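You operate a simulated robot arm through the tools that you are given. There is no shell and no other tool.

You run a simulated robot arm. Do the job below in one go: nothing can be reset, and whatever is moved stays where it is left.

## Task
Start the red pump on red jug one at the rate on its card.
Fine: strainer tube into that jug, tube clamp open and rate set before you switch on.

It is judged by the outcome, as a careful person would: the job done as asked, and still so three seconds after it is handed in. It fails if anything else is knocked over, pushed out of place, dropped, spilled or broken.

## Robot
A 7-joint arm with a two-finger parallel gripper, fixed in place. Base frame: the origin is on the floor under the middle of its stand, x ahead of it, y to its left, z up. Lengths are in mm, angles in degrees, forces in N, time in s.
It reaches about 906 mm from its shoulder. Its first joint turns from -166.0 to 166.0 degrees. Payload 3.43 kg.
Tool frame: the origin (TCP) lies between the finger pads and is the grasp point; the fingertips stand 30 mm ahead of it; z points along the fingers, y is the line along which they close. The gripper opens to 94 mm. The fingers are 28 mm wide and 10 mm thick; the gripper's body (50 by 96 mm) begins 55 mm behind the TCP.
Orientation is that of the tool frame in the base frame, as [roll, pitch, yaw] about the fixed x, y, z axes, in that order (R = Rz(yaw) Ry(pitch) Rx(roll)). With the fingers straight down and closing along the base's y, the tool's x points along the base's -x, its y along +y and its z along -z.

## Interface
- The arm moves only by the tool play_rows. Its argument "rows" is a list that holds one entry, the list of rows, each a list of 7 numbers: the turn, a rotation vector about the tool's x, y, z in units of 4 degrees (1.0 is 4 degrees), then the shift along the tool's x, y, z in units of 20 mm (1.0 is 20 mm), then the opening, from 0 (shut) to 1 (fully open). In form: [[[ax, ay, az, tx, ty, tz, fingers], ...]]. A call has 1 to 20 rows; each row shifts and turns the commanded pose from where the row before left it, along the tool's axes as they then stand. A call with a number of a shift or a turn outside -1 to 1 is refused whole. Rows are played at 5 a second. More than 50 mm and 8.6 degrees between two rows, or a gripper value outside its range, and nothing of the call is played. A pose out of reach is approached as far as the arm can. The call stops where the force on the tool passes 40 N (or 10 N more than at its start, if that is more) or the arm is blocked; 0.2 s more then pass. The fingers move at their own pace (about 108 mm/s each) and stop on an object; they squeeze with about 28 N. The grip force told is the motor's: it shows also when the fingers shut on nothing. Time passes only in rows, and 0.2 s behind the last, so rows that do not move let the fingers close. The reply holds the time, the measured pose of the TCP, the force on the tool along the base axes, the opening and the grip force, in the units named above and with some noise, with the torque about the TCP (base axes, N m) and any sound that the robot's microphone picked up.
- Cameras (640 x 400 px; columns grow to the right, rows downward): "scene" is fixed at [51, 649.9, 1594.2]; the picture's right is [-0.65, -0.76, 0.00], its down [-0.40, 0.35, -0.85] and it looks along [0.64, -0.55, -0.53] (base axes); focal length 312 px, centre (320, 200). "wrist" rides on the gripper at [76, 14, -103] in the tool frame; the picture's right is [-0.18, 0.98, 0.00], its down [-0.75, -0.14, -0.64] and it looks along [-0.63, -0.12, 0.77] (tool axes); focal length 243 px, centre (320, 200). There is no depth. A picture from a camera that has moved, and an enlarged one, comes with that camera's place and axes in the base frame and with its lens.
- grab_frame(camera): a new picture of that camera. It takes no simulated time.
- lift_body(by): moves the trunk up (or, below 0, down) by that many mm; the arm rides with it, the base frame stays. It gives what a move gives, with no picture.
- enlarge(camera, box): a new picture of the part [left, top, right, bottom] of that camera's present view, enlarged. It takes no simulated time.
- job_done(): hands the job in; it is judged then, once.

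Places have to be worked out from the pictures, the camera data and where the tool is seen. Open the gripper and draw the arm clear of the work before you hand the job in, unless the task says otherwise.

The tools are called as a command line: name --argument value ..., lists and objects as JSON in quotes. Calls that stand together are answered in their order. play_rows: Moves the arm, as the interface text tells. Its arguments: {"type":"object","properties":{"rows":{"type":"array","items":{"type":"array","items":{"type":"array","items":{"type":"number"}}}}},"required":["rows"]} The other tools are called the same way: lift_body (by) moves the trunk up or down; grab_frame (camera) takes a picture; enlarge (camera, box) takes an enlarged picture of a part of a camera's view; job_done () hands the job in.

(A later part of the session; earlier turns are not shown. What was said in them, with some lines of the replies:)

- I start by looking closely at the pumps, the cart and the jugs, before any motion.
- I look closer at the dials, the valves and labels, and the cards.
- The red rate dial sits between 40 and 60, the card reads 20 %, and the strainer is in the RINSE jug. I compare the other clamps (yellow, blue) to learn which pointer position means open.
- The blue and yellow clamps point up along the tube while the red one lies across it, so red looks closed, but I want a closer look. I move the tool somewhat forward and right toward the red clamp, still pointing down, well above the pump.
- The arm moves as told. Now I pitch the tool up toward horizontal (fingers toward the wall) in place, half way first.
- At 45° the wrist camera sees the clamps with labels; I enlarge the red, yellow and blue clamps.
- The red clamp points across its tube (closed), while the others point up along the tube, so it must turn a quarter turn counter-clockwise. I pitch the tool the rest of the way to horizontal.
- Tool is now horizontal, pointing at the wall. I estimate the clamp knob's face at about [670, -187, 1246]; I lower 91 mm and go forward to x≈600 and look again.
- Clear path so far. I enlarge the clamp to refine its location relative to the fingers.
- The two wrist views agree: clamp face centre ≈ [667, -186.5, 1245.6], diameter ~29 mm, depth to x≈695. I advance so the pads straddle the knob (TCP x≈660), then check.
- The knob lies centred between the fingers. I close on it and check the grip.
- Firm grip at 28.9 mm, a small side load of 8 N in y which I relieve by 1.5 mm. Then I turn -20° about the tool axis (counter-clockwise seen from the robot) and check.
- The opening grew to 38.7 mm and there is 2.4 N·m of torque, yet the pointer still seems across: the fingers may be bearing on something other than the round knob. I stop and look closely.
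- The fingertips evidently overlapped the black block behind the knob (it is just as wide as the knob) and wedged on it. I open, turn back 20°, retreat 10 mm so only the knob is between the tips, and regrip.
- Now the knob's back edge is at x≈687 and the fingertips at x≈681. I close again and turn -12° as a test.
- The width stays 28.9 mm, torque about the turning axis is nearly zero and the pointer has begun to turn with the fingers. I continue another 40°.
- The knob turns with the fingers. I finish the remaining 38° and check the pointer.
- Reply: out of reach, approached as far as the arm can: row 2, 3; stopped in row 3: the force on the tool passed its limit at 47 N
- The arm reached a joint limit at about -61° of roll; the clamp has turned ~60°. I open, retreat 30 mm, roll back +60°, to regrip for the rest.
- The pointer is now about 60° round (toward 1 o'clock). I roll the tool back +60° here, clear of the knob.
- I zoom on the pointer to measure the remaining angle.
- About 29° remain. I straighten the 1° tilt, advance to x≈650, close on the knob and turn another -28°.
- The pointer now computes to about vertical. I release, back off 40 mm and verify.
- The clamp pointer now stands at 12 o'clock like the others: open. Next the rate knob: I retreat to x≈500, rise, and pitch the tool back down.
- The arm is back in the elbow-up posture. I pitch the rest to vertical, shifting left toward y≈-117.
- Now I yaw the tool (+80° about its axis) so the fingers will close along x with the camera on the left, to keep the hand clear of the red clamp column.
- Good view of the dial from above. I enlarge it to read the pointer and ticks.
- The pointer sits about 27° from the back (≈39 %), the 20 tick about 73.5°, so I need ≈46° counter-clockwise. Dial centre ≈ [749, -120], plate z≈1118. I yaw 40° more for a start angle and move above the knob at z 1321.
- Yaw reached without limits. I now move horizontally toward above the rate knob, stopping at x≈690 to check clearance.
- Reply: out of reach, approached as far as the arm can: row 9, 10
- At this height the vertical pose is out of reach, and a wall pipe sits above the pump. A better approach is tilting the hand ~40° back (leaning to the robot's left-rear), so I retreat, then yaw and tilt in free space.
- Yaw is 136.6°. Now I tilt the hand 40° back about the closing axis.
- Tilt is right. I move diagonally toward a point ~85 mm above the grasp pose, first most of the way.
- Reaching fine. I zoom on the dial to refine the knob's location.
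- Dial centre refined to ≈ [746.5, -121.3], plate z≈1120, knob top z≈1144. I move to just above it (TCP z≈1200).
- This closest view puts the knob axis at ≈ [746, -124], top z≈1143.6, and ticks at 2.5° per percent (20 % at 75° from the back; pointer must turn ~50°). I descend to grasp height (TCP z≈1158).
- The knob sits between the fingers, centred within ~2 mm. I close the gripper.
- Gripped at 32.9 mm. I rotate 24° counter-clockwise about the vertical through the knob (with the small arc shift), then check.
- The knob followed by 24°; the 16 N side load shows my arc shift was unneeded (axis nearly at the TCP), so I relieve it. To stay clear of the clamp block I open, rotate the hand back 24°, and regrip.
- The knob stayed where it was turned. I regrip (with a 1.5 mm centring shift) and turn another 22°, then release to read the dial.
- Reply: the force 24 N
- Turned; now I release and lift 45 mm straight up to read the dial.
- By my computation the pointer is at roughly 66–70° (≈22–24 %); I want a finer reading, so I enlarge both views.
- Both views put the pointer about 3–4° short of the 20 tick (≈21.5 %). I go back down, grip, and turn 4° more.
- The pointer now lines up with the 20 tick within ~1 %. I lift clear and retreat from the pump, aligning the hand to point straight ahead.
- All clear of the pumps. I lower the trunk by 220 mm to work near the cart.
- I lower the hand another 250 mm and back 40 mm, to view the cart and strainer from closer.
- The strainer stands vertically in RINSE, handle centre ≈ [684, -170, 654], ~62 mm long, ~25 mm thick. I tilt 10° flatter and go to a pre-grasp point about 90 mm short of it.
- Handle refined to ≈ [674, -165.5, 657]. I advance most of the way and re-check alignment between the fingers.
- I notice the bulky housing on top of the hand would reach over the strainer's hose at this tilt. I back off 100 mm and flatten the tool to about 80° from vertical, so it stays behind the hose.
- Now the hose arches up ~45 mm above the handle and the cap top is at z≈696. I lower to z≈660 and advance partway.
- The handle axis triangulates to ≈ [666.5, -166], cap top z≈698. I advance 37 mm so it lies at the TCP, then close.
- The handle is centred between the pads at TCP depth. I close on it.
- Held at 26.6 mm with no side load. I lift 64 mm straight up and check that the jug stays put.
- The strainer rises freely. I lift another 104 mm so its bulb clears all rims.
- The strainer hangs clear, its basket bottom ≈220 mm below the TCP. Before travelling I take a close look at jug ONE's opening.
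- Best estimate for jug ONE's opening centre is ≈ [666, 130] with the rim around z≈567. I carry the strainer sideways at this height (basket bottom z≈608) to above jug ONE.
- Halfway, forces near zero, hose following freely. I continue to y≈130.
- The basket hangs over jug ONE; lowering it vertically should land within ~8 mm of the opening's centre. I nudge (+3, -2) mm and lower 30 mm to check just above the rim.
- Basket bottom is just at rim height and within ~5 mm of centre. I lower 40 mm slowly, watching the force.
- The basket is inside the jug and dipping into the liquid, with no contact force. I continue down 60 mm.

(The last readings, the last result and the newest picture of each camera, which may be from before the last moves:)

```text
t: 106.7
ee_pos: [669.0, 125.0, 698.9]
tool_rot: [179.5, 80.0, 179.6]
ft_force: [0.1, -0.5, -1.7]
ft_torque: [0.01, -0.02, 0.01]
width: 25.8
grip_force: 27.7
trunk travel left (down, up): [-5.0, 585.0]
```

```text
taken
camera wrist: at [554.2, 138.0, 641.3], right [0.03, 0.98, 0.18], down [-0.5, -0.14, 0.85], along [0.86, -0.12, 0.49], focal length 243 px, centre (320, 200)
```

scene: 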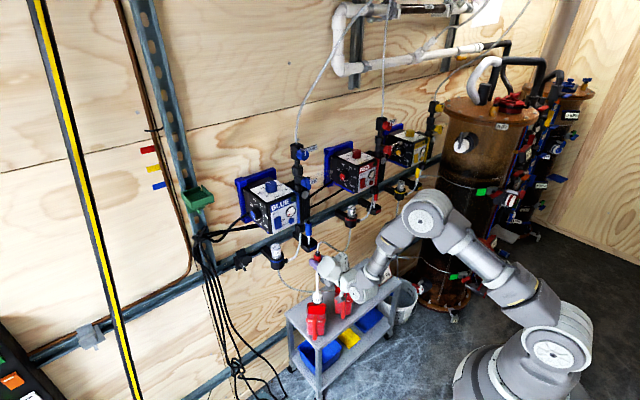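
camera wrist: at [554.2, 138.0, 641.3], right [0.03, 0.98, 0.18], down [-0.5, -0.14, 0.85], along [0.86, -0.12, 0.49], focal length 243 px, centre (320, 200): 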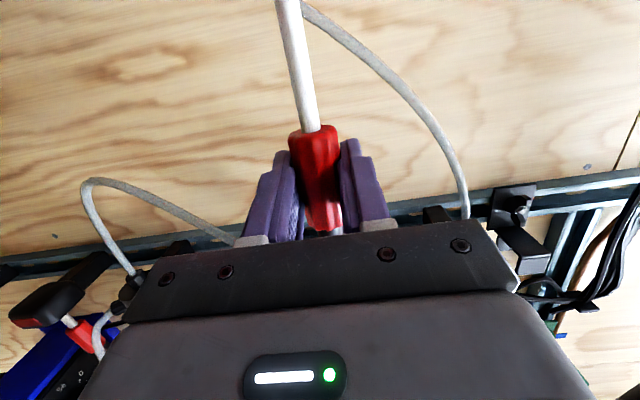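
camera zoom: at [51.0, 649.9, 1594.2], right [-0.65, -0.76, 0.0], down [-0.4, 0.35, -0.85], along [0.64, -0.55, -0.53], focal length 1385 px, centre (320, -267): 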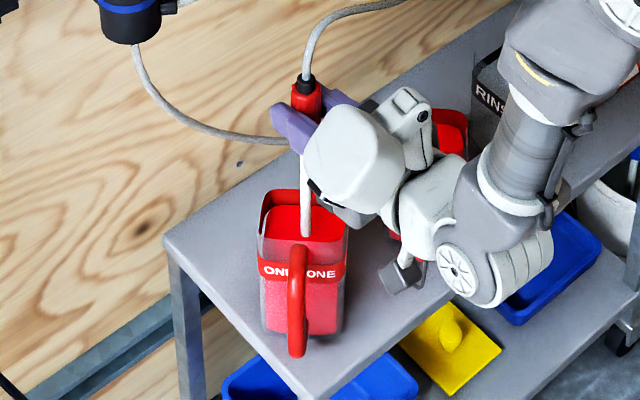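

Rod is well inside; 36 mm remain to the original resting height. I lower slowly to z≈663.

play_rows --rows '[[[0, 0, 0, 0.222, 0, 0.039, 0], [0, 0, 0, 0.222, 0, 0.039, 0], [0, 0, 0, 0.222, 0, 0.039, 0], [0, 0, 0, 0.222, 0, 0.039, 0], [0, 0, 0, 0.222, 0, 0.039, 0], [0, 0, 0, 0.222, 0, 0.039, 0], [0, 0, 0, 0.222, 0, 0.039, 0], [0, 0, 0, 0.222, 0, 0.039, 0], [0, 0, 0, 0, 0, 0, 0]]]'

enlarge --camera "scene" --box '[290, 260, 350, 350]'

```text
t: 108.7
ee_pos: [668.9, 125.1, 661.1]
tool_rot: [179.4, 80.2, 179.6]
ft_force: [-0.2, 0.3, -1.7]
ft_torque: [0.02, 0.0, 0.03]
width: 26.0
grip_force: 28.2
trunk travel left (down, up): [-5.0, 585.0]
```

```text
4.44 times, centred on (320, 305) of scene
camera zoom: at [51.0, 649.9, 1594.2], right [-0.65, -0.76, 0.0], down [-0.4, 0.35, -0.85], along [0.64, -0.55, -0.53], focal length 1385 px, centre (320, -267)
```

zoom: 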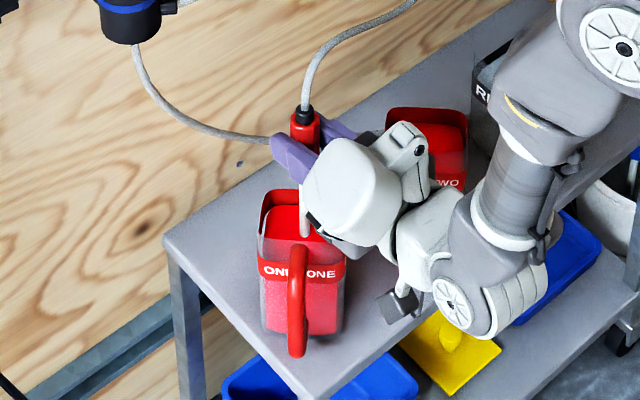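

No contact with the bottom yet. I feel for it with tiny steps.

play_rows --rows '[[[0, 0, 0, 0.1, 0, 0.017, 0], [0, 0, 0, 0.1, 0, 0.017, 0], [0, 0, 0, 0, 0, 0, 0]]]'

```text
t: 109.5
ee_pos: [668.1, 125.5, 661.1]
tool_rot: [179.2, 80.4, 179.3]
ft_force: [-1.2, 0.9, 12.1]
ft_torque: [0.03, 0.0, -0.01]
width: 25.3
grip_force: 28.1
trunk travel left (down, up): [-5.0, 585.0]
```

Bottom felt (12 N). I relieve 2 mm and open the fingers gently.

play_rows --rows '[[[0, 0, 0, -0.1, 0, -0.017, 0], [0, 0, 0, 0, 0, 0, 0.3], [0, 0, 0, 0, 0, 0, 0.35], [0, 0, 0, 0, 0, 0, 0.45], [0, 0, 0, 0, 0, 0, 0.55], [0, 0, 0, 0, 0, 0, 0.55]]]'

enlarge --camera "scene" --box '[290, 260, 350, 350]'

grab_frame --camera "wrist"

```text
t: 110.8
ee_pos: [667.2, 124.2, 660.2]
tool_rot: [179.5, 80.1, 179.6]
ft_force: [0.1, -0.4, 0.9]
ft_torque: [0.0, -0.05, -0.03]
width: 51.6
grip_force: 0.0
trunk travel left (down, up): [-5.0, 585.0]
```

```text
4.44 times, centred on (320, 305) of scene
camera zoom: at [51.0, 649.9, 1594.2], right [-0.65, -0.76, 0.0], down [-0.4, 0.35, -0.85], along [0.64, -0.55, -0.53], focal length 1385 px, centre (320, -267)
```

zoom: 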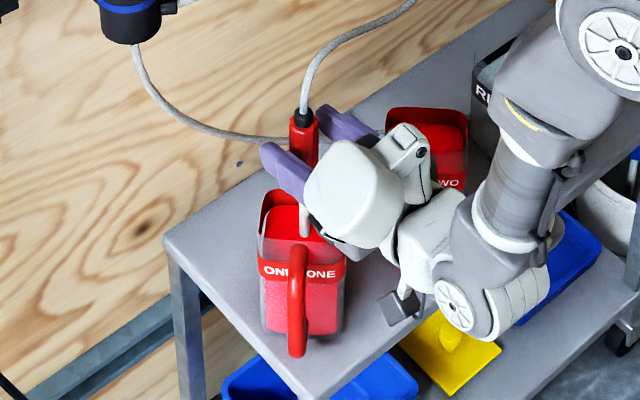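

```text
taken
camera wrist: at [553.4, 138.2, 603.3], right [0.03, 0.98, 0.18], down [-0.5, -0.14, 0.85], along [0.86, -0.12, 0.49], focal length 243 px, centre (320, 200)
```

wrist: 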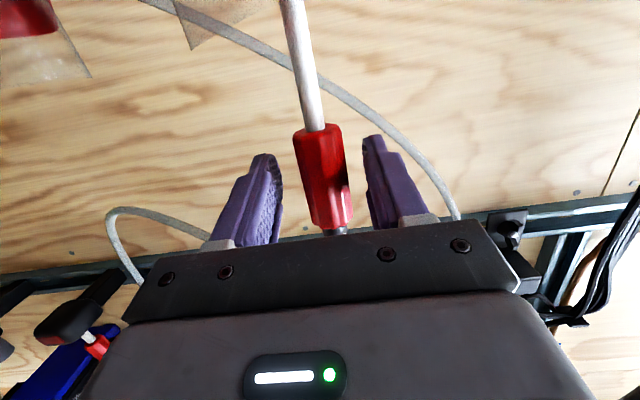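

The strainer stands on its own in jug ONE. I open wider and draw straight back 120 mm.

play_rows --rows '[[[0, 0, 0, 0, 0, 0, 0.7], [0, 0, 0, 0.087, 0, -0.492, 0.7], [0, 0, 0, 0.13, 0, -0.74, 0.7], [0, 0, 0, 0.17, 0, -0.98, 0.7], [0, 0, 0, 0.17, 0, -0.98, 0.7], [0, 0, 0, 0.17, 0, -0.98, 0.7], [0, 0, 0, 0.17, 0, -0.98, 0.7], [0, 0, 0, 0.17, 0, -0.98, 0.7], [0, 0, 0, 0, 0, 0, 0.7]]]'

grab_frame --camera "scene"

enlarge --camera "scene" --box '[280, 230, 410, 350]'

grab_frame --camera "wrist"

```text
t: 112.8
ee_pos: [542.4, 123.9, 661.7]
tool_rot: [179.5, 80.1, 179.6]
ft_force: [0.3, -0.1, 0.5]
ft_torque: [0.03, 0.0, 0.03]
width: 65.6
grip_force: 0.0
trunk travel left (down, up): [-5.0, 585.0]
```

```text
taken
```

scene: 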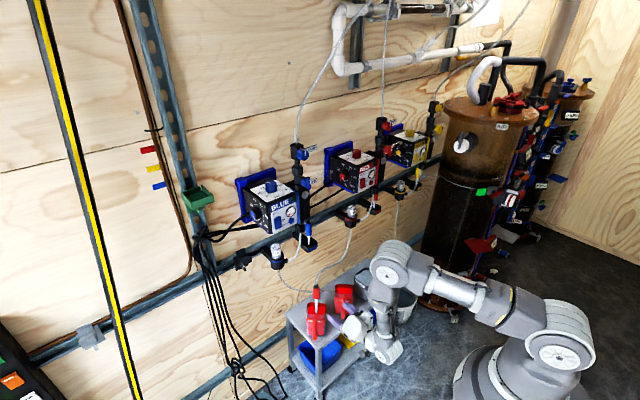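

```text
3.33 times, centred on (345, 290) of scene
camera zoom: at [51.0, 649.9, 1594.2], right [-0.65, -0.76, 0.0], down [-0.4, 0.35, -0.85], along [0.64, -0.55, -0.53], focal length 1039 px, centre (237, -100)
```

zoom: 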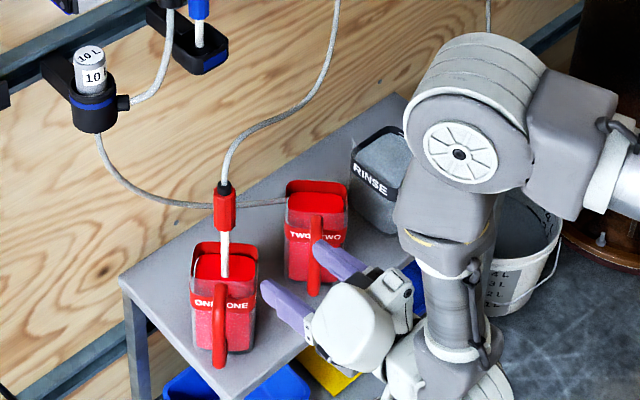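

```text
taken
camera wrist: at [428.6, 137.4, 604.5], right [0.03, 0.98, 0.18], down [-0.5, -0.14, 0.85], along [0.86, -0.12, 0.49], focal length 243 px, centre (320, 200)
```

wrist: 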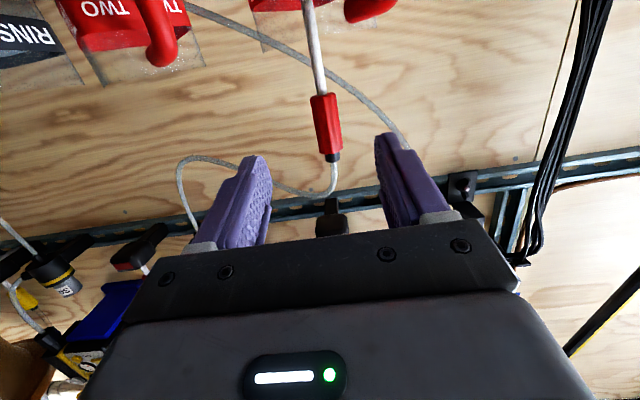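

The strainer stays upright in jug ONE, all jugs in place. Now to the switch: I raise the trunk 200 mm.

lift_body --by 200

grab_frame --camera "scene"

```text
t: 115.0
ee_pos: [543.3, 123.6, 861.2]
tool_rot: [179.6, 80.1, 179.6]
ft_force: [0.7, 0.1, -0.6]
ft_torque: [-0.01, -0.02, -0.05]
width: 65.8
grip_force: 0.0
trunk travel left (down, up): [-205.0, 385.0]
```

```text
taken
```

scene: 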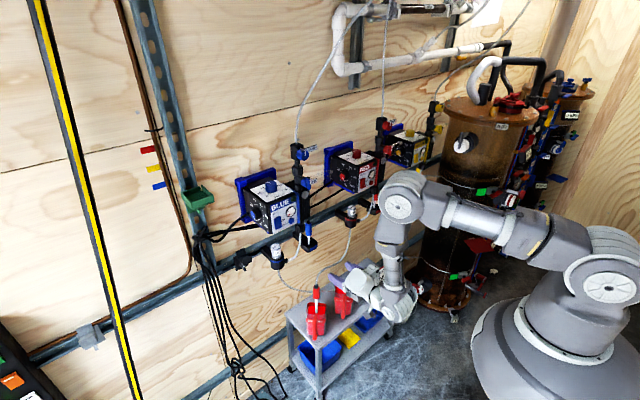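

Path ahead (x<580) is free. I move up 200 mm and across to y≈-90, in front of the red pump.

play_rows --rows '[[[0, 0, 0, -0.69, -0.76, -0.194, 0.5], [0, 0, 0, -0.69, -0.76, -0.194, 0.5], [0, 0, 0, -0.69, -0.76, -0.194, 0.5], [0, 0, 0, -0.69, -0.76, -0.194, 0.5], [0, 0, 0, -0.69, -0.76, -0.194, 0.5], [0, 0, 0, -0.69, -0.76, -0.194, 0.5], [0, 0, 0, -0.69, -0.76, -0.194, 0.5], [0, 0, 0, -0.69, -0.76, -0.194, 0.5], [0, 0, 0, -0.69, -0.76, -0.194, 0.5], [0, 0, 0, -0.69, -0.76, -0.194, 0.5], [0, 0, 0, -0.69, -0.76, -0.194, 0.5], [0, 0, 0, -0.69, -0.76, -0.194, 0.5], [0, 0, 0, -0.69, -0.76, -0.194, 0.5], [0, 0, 0, -0.69, -0.76, -0.194, 0.5], [0, 0, 0, 0, 0, 0, 0.5]]]'

grab_frame --camera "scene"

grab_frame --camera "wrist"

```text
t: 118.2
ee_pos: [522.6, -89.6, 1060.8]
tool_rot: [179.4, 80.1, 179.5]
ft_force: [-0.4, -0.1, -0.5]
ft_torque: [-0.01, 0.0, 0.02]
width: 47.3
grip_force: 0.0
trunk travel left (down, up): [-205.0, 385.0]
```

```text
taken
```

scene: 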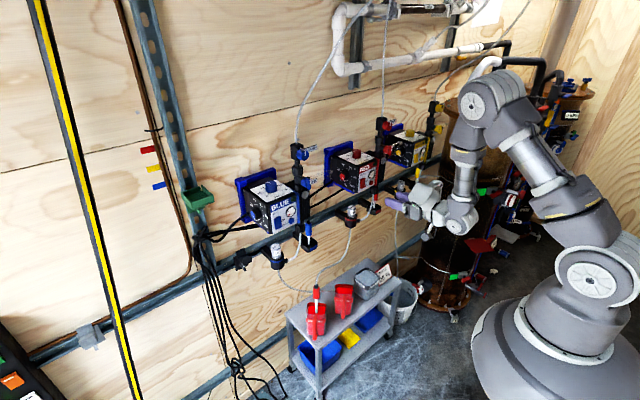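

```text
taken
camera wrist: at [409.2, -75.6, 1004.2], right [0.03, 0.98, 0.18], down [-0.5, -0.14, 0.85], along [0.86, -0.12, 0.49], focal length 243 px, centre (320, 200)
```

wrist: 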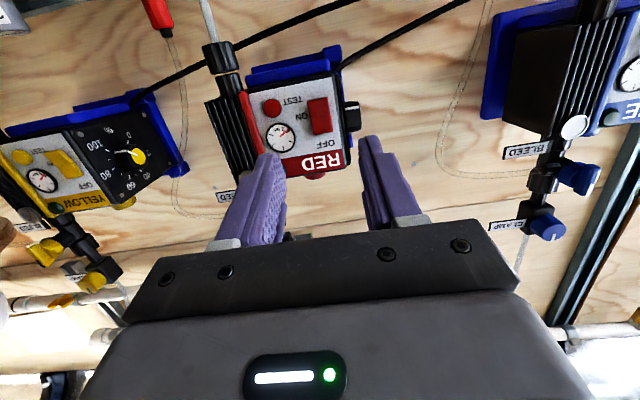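

enlarge --camera "wrist" --box '[240, 70, 360, 180]'

enlarge --camera "scene" --box '[340, 150, 390, 200]'

```text
3.64 times, centred on (300, 125) of wrist
camera zoom: at [409.2, -75.6, 1004.2], right [0.03, 0.98, 0.18], down [-0.5, -0.14, 0.85], along [0.86, -0.12, 0.49], focal length 882 px, centre (393, 473)
```

zoom: 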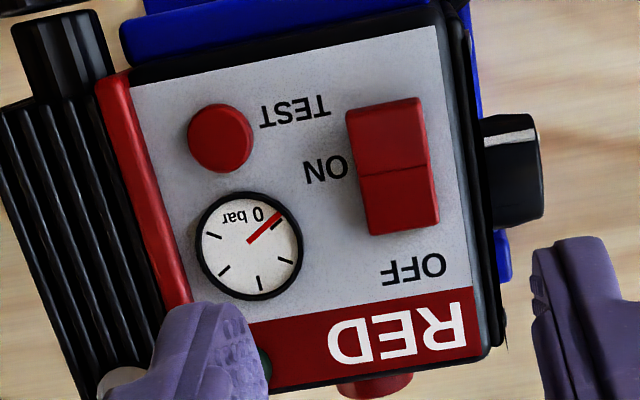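

```text
8.00 times, centred on (365, 175) of scene
camera zoom: at [51.0, 649.9, 1594.2], right [-0.65, -0.76, 0.0], down [-0.4, 0.35, -0.85], along [0.64, -0.55, -0.53], focal length 2494 px, centre (-40, 400)
```

zoom: 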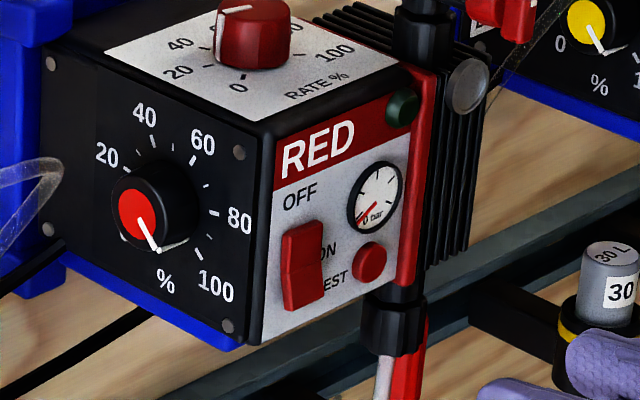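

The rocker spans z≈1035–1074 at y≈-93, face x≈680; its lower half (ON) stands out. I close the fingers, level the tool (slightly upward) and move to 20 mm in front of the lower half.

play_rows --rows '[[[0, -1, 0, 0, 0, 0, 0.2], [0, -1, 0, 0, 0, 0, 0], [0, -1, 0, 0, 0, 0, 0], [0, 0, 0, 0.238, -0.025, 0.887, 0], [0, 0, 0, 0.238, -0.025, 0.887, 0], [0, 0, 0, 0.238, -0.025, 0.887, 0], [0, 0, 0, 0.238, -0.025, 0.887, 0], [0, 0, 0, 0.238, -0.025, 0.887, 0], [0, 0, 0, 0.238, -0.025, 0.887, 0], [0, 0, 0, 0, 0, 0, 0]]]'

enlarge --camera "wrist" --box '[240, 40, 400, 180]'

enlarge --camera "scene" --box '[330, 140, 430, 220]'

```text
t: 120.4
ee_pos: [631.0, -92.0, 1035.0]
tool_rot: [2.9, 87.9, 3.0]
ft_force: [0.8, 0.1, -0.1]
ft_torque: [-0.03, 0.0, 0.04]
width: 0.1
grip_force: 27.9
trunk travel left (down, up): [-205.0, 385.0]
```

```text
2.86 times, centred on (320, 110) of wrist
camera zoom: at [531.8, -78.2, 956.5], right [-0.01, 0.98, 0.19], down [-0.67, -0.14, 0.73], along [0.74, -0.12, 0.66], focal length 693 px, centre (320, 457)
```

zoom: 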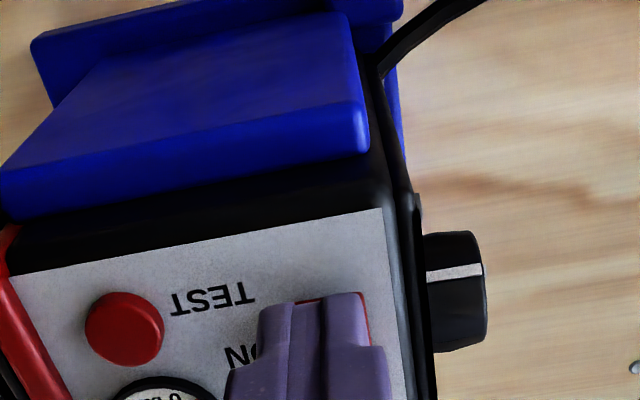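

```text
5.00 times, centred on (380, 180) of scene
camera zoom: at [51.0, 649.9, 1594.2], right [-0.65, -0.76, 0.0], down [-0.4, 0.35, -0.85], along [0.64, -0.55, -0.53], focal length 1559 px, centre (20, 300)
```

zoom: 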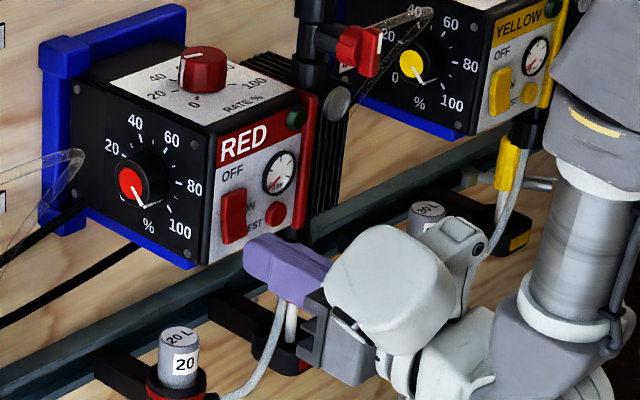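

Fingertips are aligned with the lower half (y≈-93, z 1022–1050). I push forward gently in small steps.

play_rows --rows '[[[0, 0, 0, 0, -0.03, 0.25, 0], [0, 0, 0, 0, 0, 0.25, 0], [0, 0, 0, 0, 0, 0.125, 0], [0, 0, 0, 0, 0, 0.125, 0], [0, 0, 0, 0, 0, 0.125, 0], [0, 0, 0, 0, 0, 0.125, 0]]]'

enlarge --camera "scene" --box '[330, 140, 430, 220]'

```text
t: 121.8
ee_pos: [648.9, -93.0, 1037.4]
tool_rot: [3.2, 88.1, 3.2]
ft_force: [-14.1, 0.9, -3.8]
ft_torque: [-0.16, -0.08, 0.0]
width: 0.0
grip_force: 28.1
trunk travel left (down, up): [-205.0, 385.0]
```

```text
5.00 times, centred on (380, 180) of scene
camera zoom: at [51.0, 649.9, 1594.2], right [-0.65, -0.76, 0.0], down [-0.4, 0.35, -0.85], along [0.64, -0.55, -0.53], focal length 1559 px, centre (20, 300)
```

zoom: 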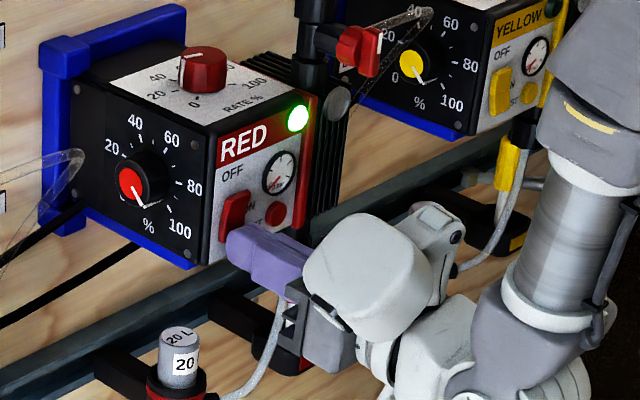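

The green lamp is lit: the rocker has flipped ON. I withdraw straight back and check that it stays on.

play_rows --rows '[[[0, 0, 0, 0, 0, -0.25, 0], [0, 0, 0, 0, 0, -0.5, 0], [0, 0, 0, 0, 0, -0.9, 0], [0, 0, 0, 0, 0, -0.9, 0], [0, 0, 0, 0, 0, -0.9, 0], [0, 0, 0, 0, 0, -0.9, 0], [0, 0, 0, 0, 0, -0.9, 0], [0, 0, 0, 0, 0, -0.9, 0.3], [0, 0, 0, 0, 0, -0.9, 0.5], [0, 0, 0, 0, 0, 0, 0.5]]]'

enlarge --camera "scene" --box '[330, 140, 430, 220]'

grab_frame --camera "scene"

grab_frame --camera "wrist"

```text
t: 124.0
ee_pos: [508.8, -93.3, 1032.5]
tool_rot: [2.7, 88.0, 3.0]
ft_force: [-0.2, -0.6, 0.5]
ft_torque: [0.02, -0.02, 0.04]
width: 47.0
grip_force: 0.1
trunk travel left (down, up): [-205.0, 385.0]
```

```text
5.00 times, centred on (380, 180) of scene
camera zoom: at [51.0, 649.9, 1594.2], right [-0.65, -0.76, 0.0], down [-0.4, 0.35, -0.85], along [0.64, -0.55, -0.53], focal length 1559 px, centre (20, 300)
```

zoom: 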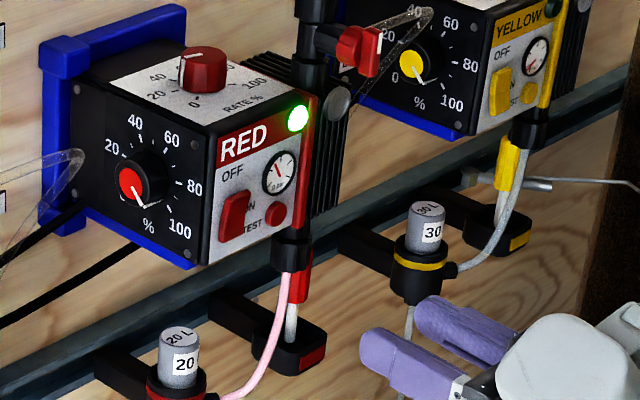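

```text
taken
```

scene: 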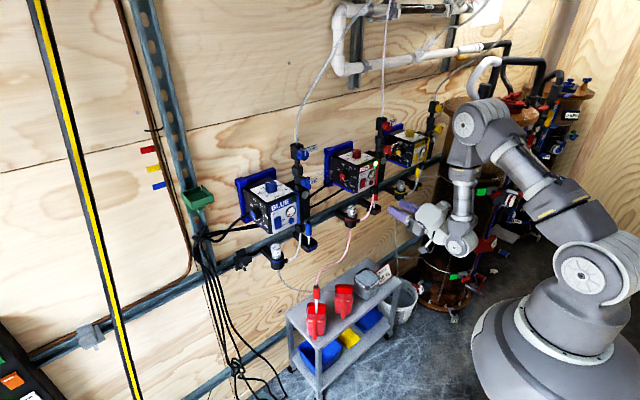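

```text
taken
camera wrist: at [408.7, -79.0, 952.8], right [-0.01, 0.98, 0.19], down [-0.67, -0.14, 0.73], along [0.74, -0.12, 0.66], focal length 243 px, centre (320, 200)
```

wrist: 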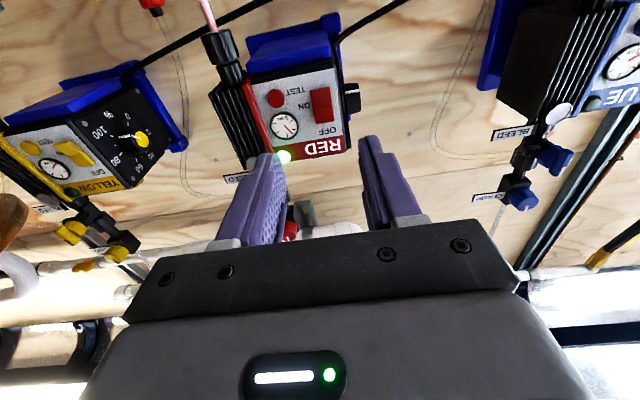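

The pump runs: lamp green, suction hose turning pink with the red product. I check dial, clamp, bleed line and the strainer once more.

enlarge --camera "scene" --box '[340, 145, 375, 168]'

enlarge --camera "scene" --box '[345, 60, 425, 230]'

enlarge --camera "scene" --box '[280, 230, 420, 350]'

enlarge --camera "scene" --box '[345, 155, 385, 195]'

```text
16.00 times, centred on (358, 156) of scene
camera zoom: at [51.0, 649.9, 1594.2], right [-0.65, -0.76, 0.0], down [-0.4, 0.35, -0.85], along [0.64, -0.55, -0.53], focal length 4988 px, centre (-280, 896)
```

zoom: 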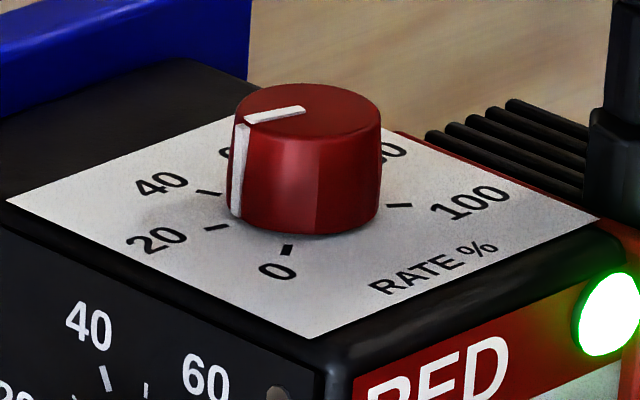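

```text
2.35 times, centred on (385, 145) of scene
camera zoom: at [51.0, 649.9, 1594.2], right [-0.65, -0.76, 0.0], down [-0.4, 0.35, -0.85], along [0.64, -0.55, -0.53], focal length 734 px, centre (167, 329)
```

zoom: 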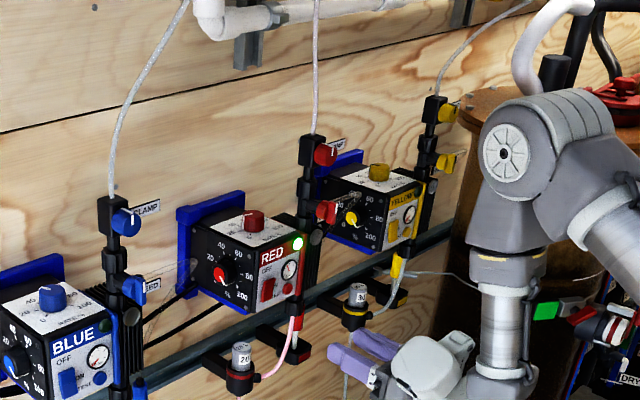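

```text
3.33 times, centred on (350, 290) of scene
camera zoom: at [51.0, 649.9, 1594.2], right [-0.65, -0.76, 0.0], down [-0.4, 0.35, -0.85], along [0.64, -0.55, -0.53], focal length 1039 px, centre (220, -100)
```

zoom: 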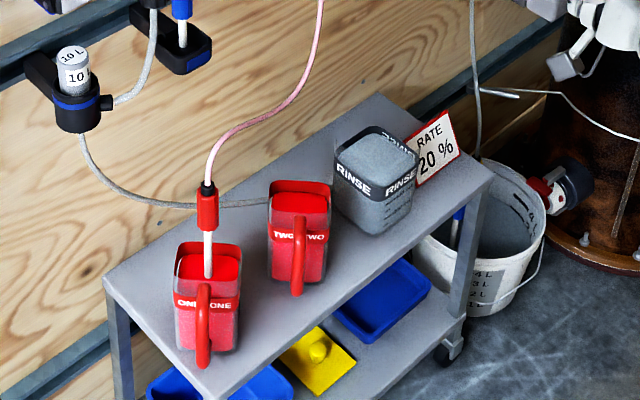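

```text
10.00 times, centred on (365, 175) of scene
camera zoom: at [51.0, 649.9, 1594.2], right [-0.65, -0.76, 0.0], down [-0.4, 0.35, -0.85], along [0.64, -0.55, -0.53], focal length 3117 px, centre (-130, 450)
```

zoom: 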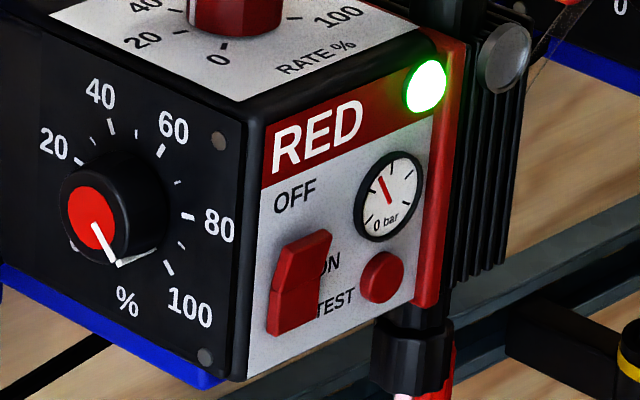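

Everything matches: rate at 20, clamp open, strainer in jug ONE, product drawn through, gauge moderate, bleed line empty. I draw the arm a bit further back and open the gripper.

play_rows --rows '[[[0, 0, 0, 0, 0, -0.8, 1], [0, 0, 0, 0, 0, -0.8, 1], [0, 0, 0, 0, 0, -0.8, 1], [0, 0, 0, 0, 0, -0.8, 1], [0, 0, 0, 0, 0, 0, 1], [0, 0, 0, 0, 0, 0, 1]]]'

grab_frame --camera "scene"

```text
t: 124.6
ee_pos: [482.2, -93.3, 1028.9]
tool_rot: [9.6, 88.4, 9.9]
ft_force: [24.8, 2.3, -11.8]
ft_torque: [-0.08, 0.04, -0.27]
width: 93.9
grip_force: 0.0
trunk travel left (down, up): [-205.0, 385.0]
stopped in row 2: the force on the tool passed its limit at 89 N (the readings are from after the stop); the commanded pose is now the measured one
```

```text
taken
```

scene: 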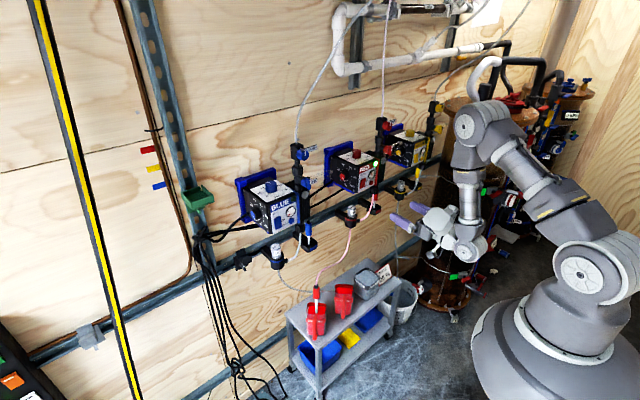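

Contact registered while folding back, probably the hand's housing against the robot's own forearm. I move forward again to relieve it and look.

play_rows --rows '[[[0, 0, 0, 0, 0, 0.4, 1], [0, 0, 0, 0, 0, 0.6, 1], [0, 0, 0, 0, 0, 0, 1]]]'

enlarge --camera "scene" --box '[380, 80, 540, 300]'

grab_frame --camera "wrist"

```text
t: 125.4
ee_pos: [503.4, -93.1, 1028.8]
tool_rot: [9.5, 88.4, 9.7]
ft_force: [0.3, -0.6, 0.3]
ft_torque: [-0.01, 0.0, -0.02]
width: 94.1
grip_force: 0.1
trunk travel left (down, up): [-205.0, 385.0]
```

```text
1.82 times, centred on (460, 190) of scene
camera zoom: at [51.0, 649.9, 1594.2], right [-0.65, -0.76, 0.0], down [-0.4, 0.35, -0.85], along [0.64, -0.55, -0.53], focal length 567 px, centre (66, 218)
```

zoom: 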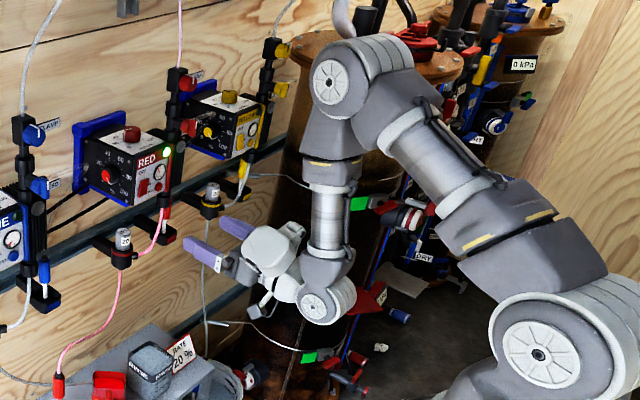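

```text
taken
camera wrist: at [403.0, -79.8, 949.8], right [-0.01, 0.98, 0.19], down [-0.66, -0.15, 0.73], along [0.75, -0.12, 0.65], focal length 243 px, centre (320, 200)
```

wrist: 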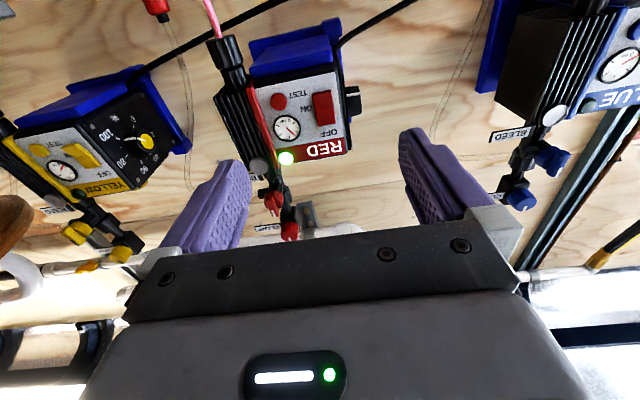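

That was only self-contact of the folded wrist; force is now zero, the hand is open and ~145 mm clear of the pump. The pump runs, with the rate at 20 %, clamp open and strainer standing in jug ONE, so I hand the job in.

job_done

```text
The job is handed in.
```

The red pump is running on red jug one at 20 %, the rate on its card, and I have handed the job in.

- **Strainer tube:** I moved it from the RINSE jug into jug ONE, where it stands upright on the bottom.
- **Tube clamp:** The red clamp pointer was across its tube. I turned it to point up along the tube, like the blue and yellow clamps, which I took as open.
- **Rate:** The red RATE dial was at about 39 %. It now reads 20 %, within about 1 % by my measurement.
- **Switch:** I pressed ON last. The green lamp came on and stayed on, and the suction hose turned pink.

Two contacts happened along the way:

- **Clamp block:** On the first try at the clamp the fingers wedged briefly on the black block behind the knob. I backed off and regripped, and the block looked undisturbed.
- **Force stop:** While I was drawing the arm back at the end, a force limit tripped at 89 N. I took this to be the hand touching the robot's own forearm. I eased it off and the force went to zero.

In the last pictures nothing was knocked over or spilled. I left the gripper open, about 145 mm clear of the pump.
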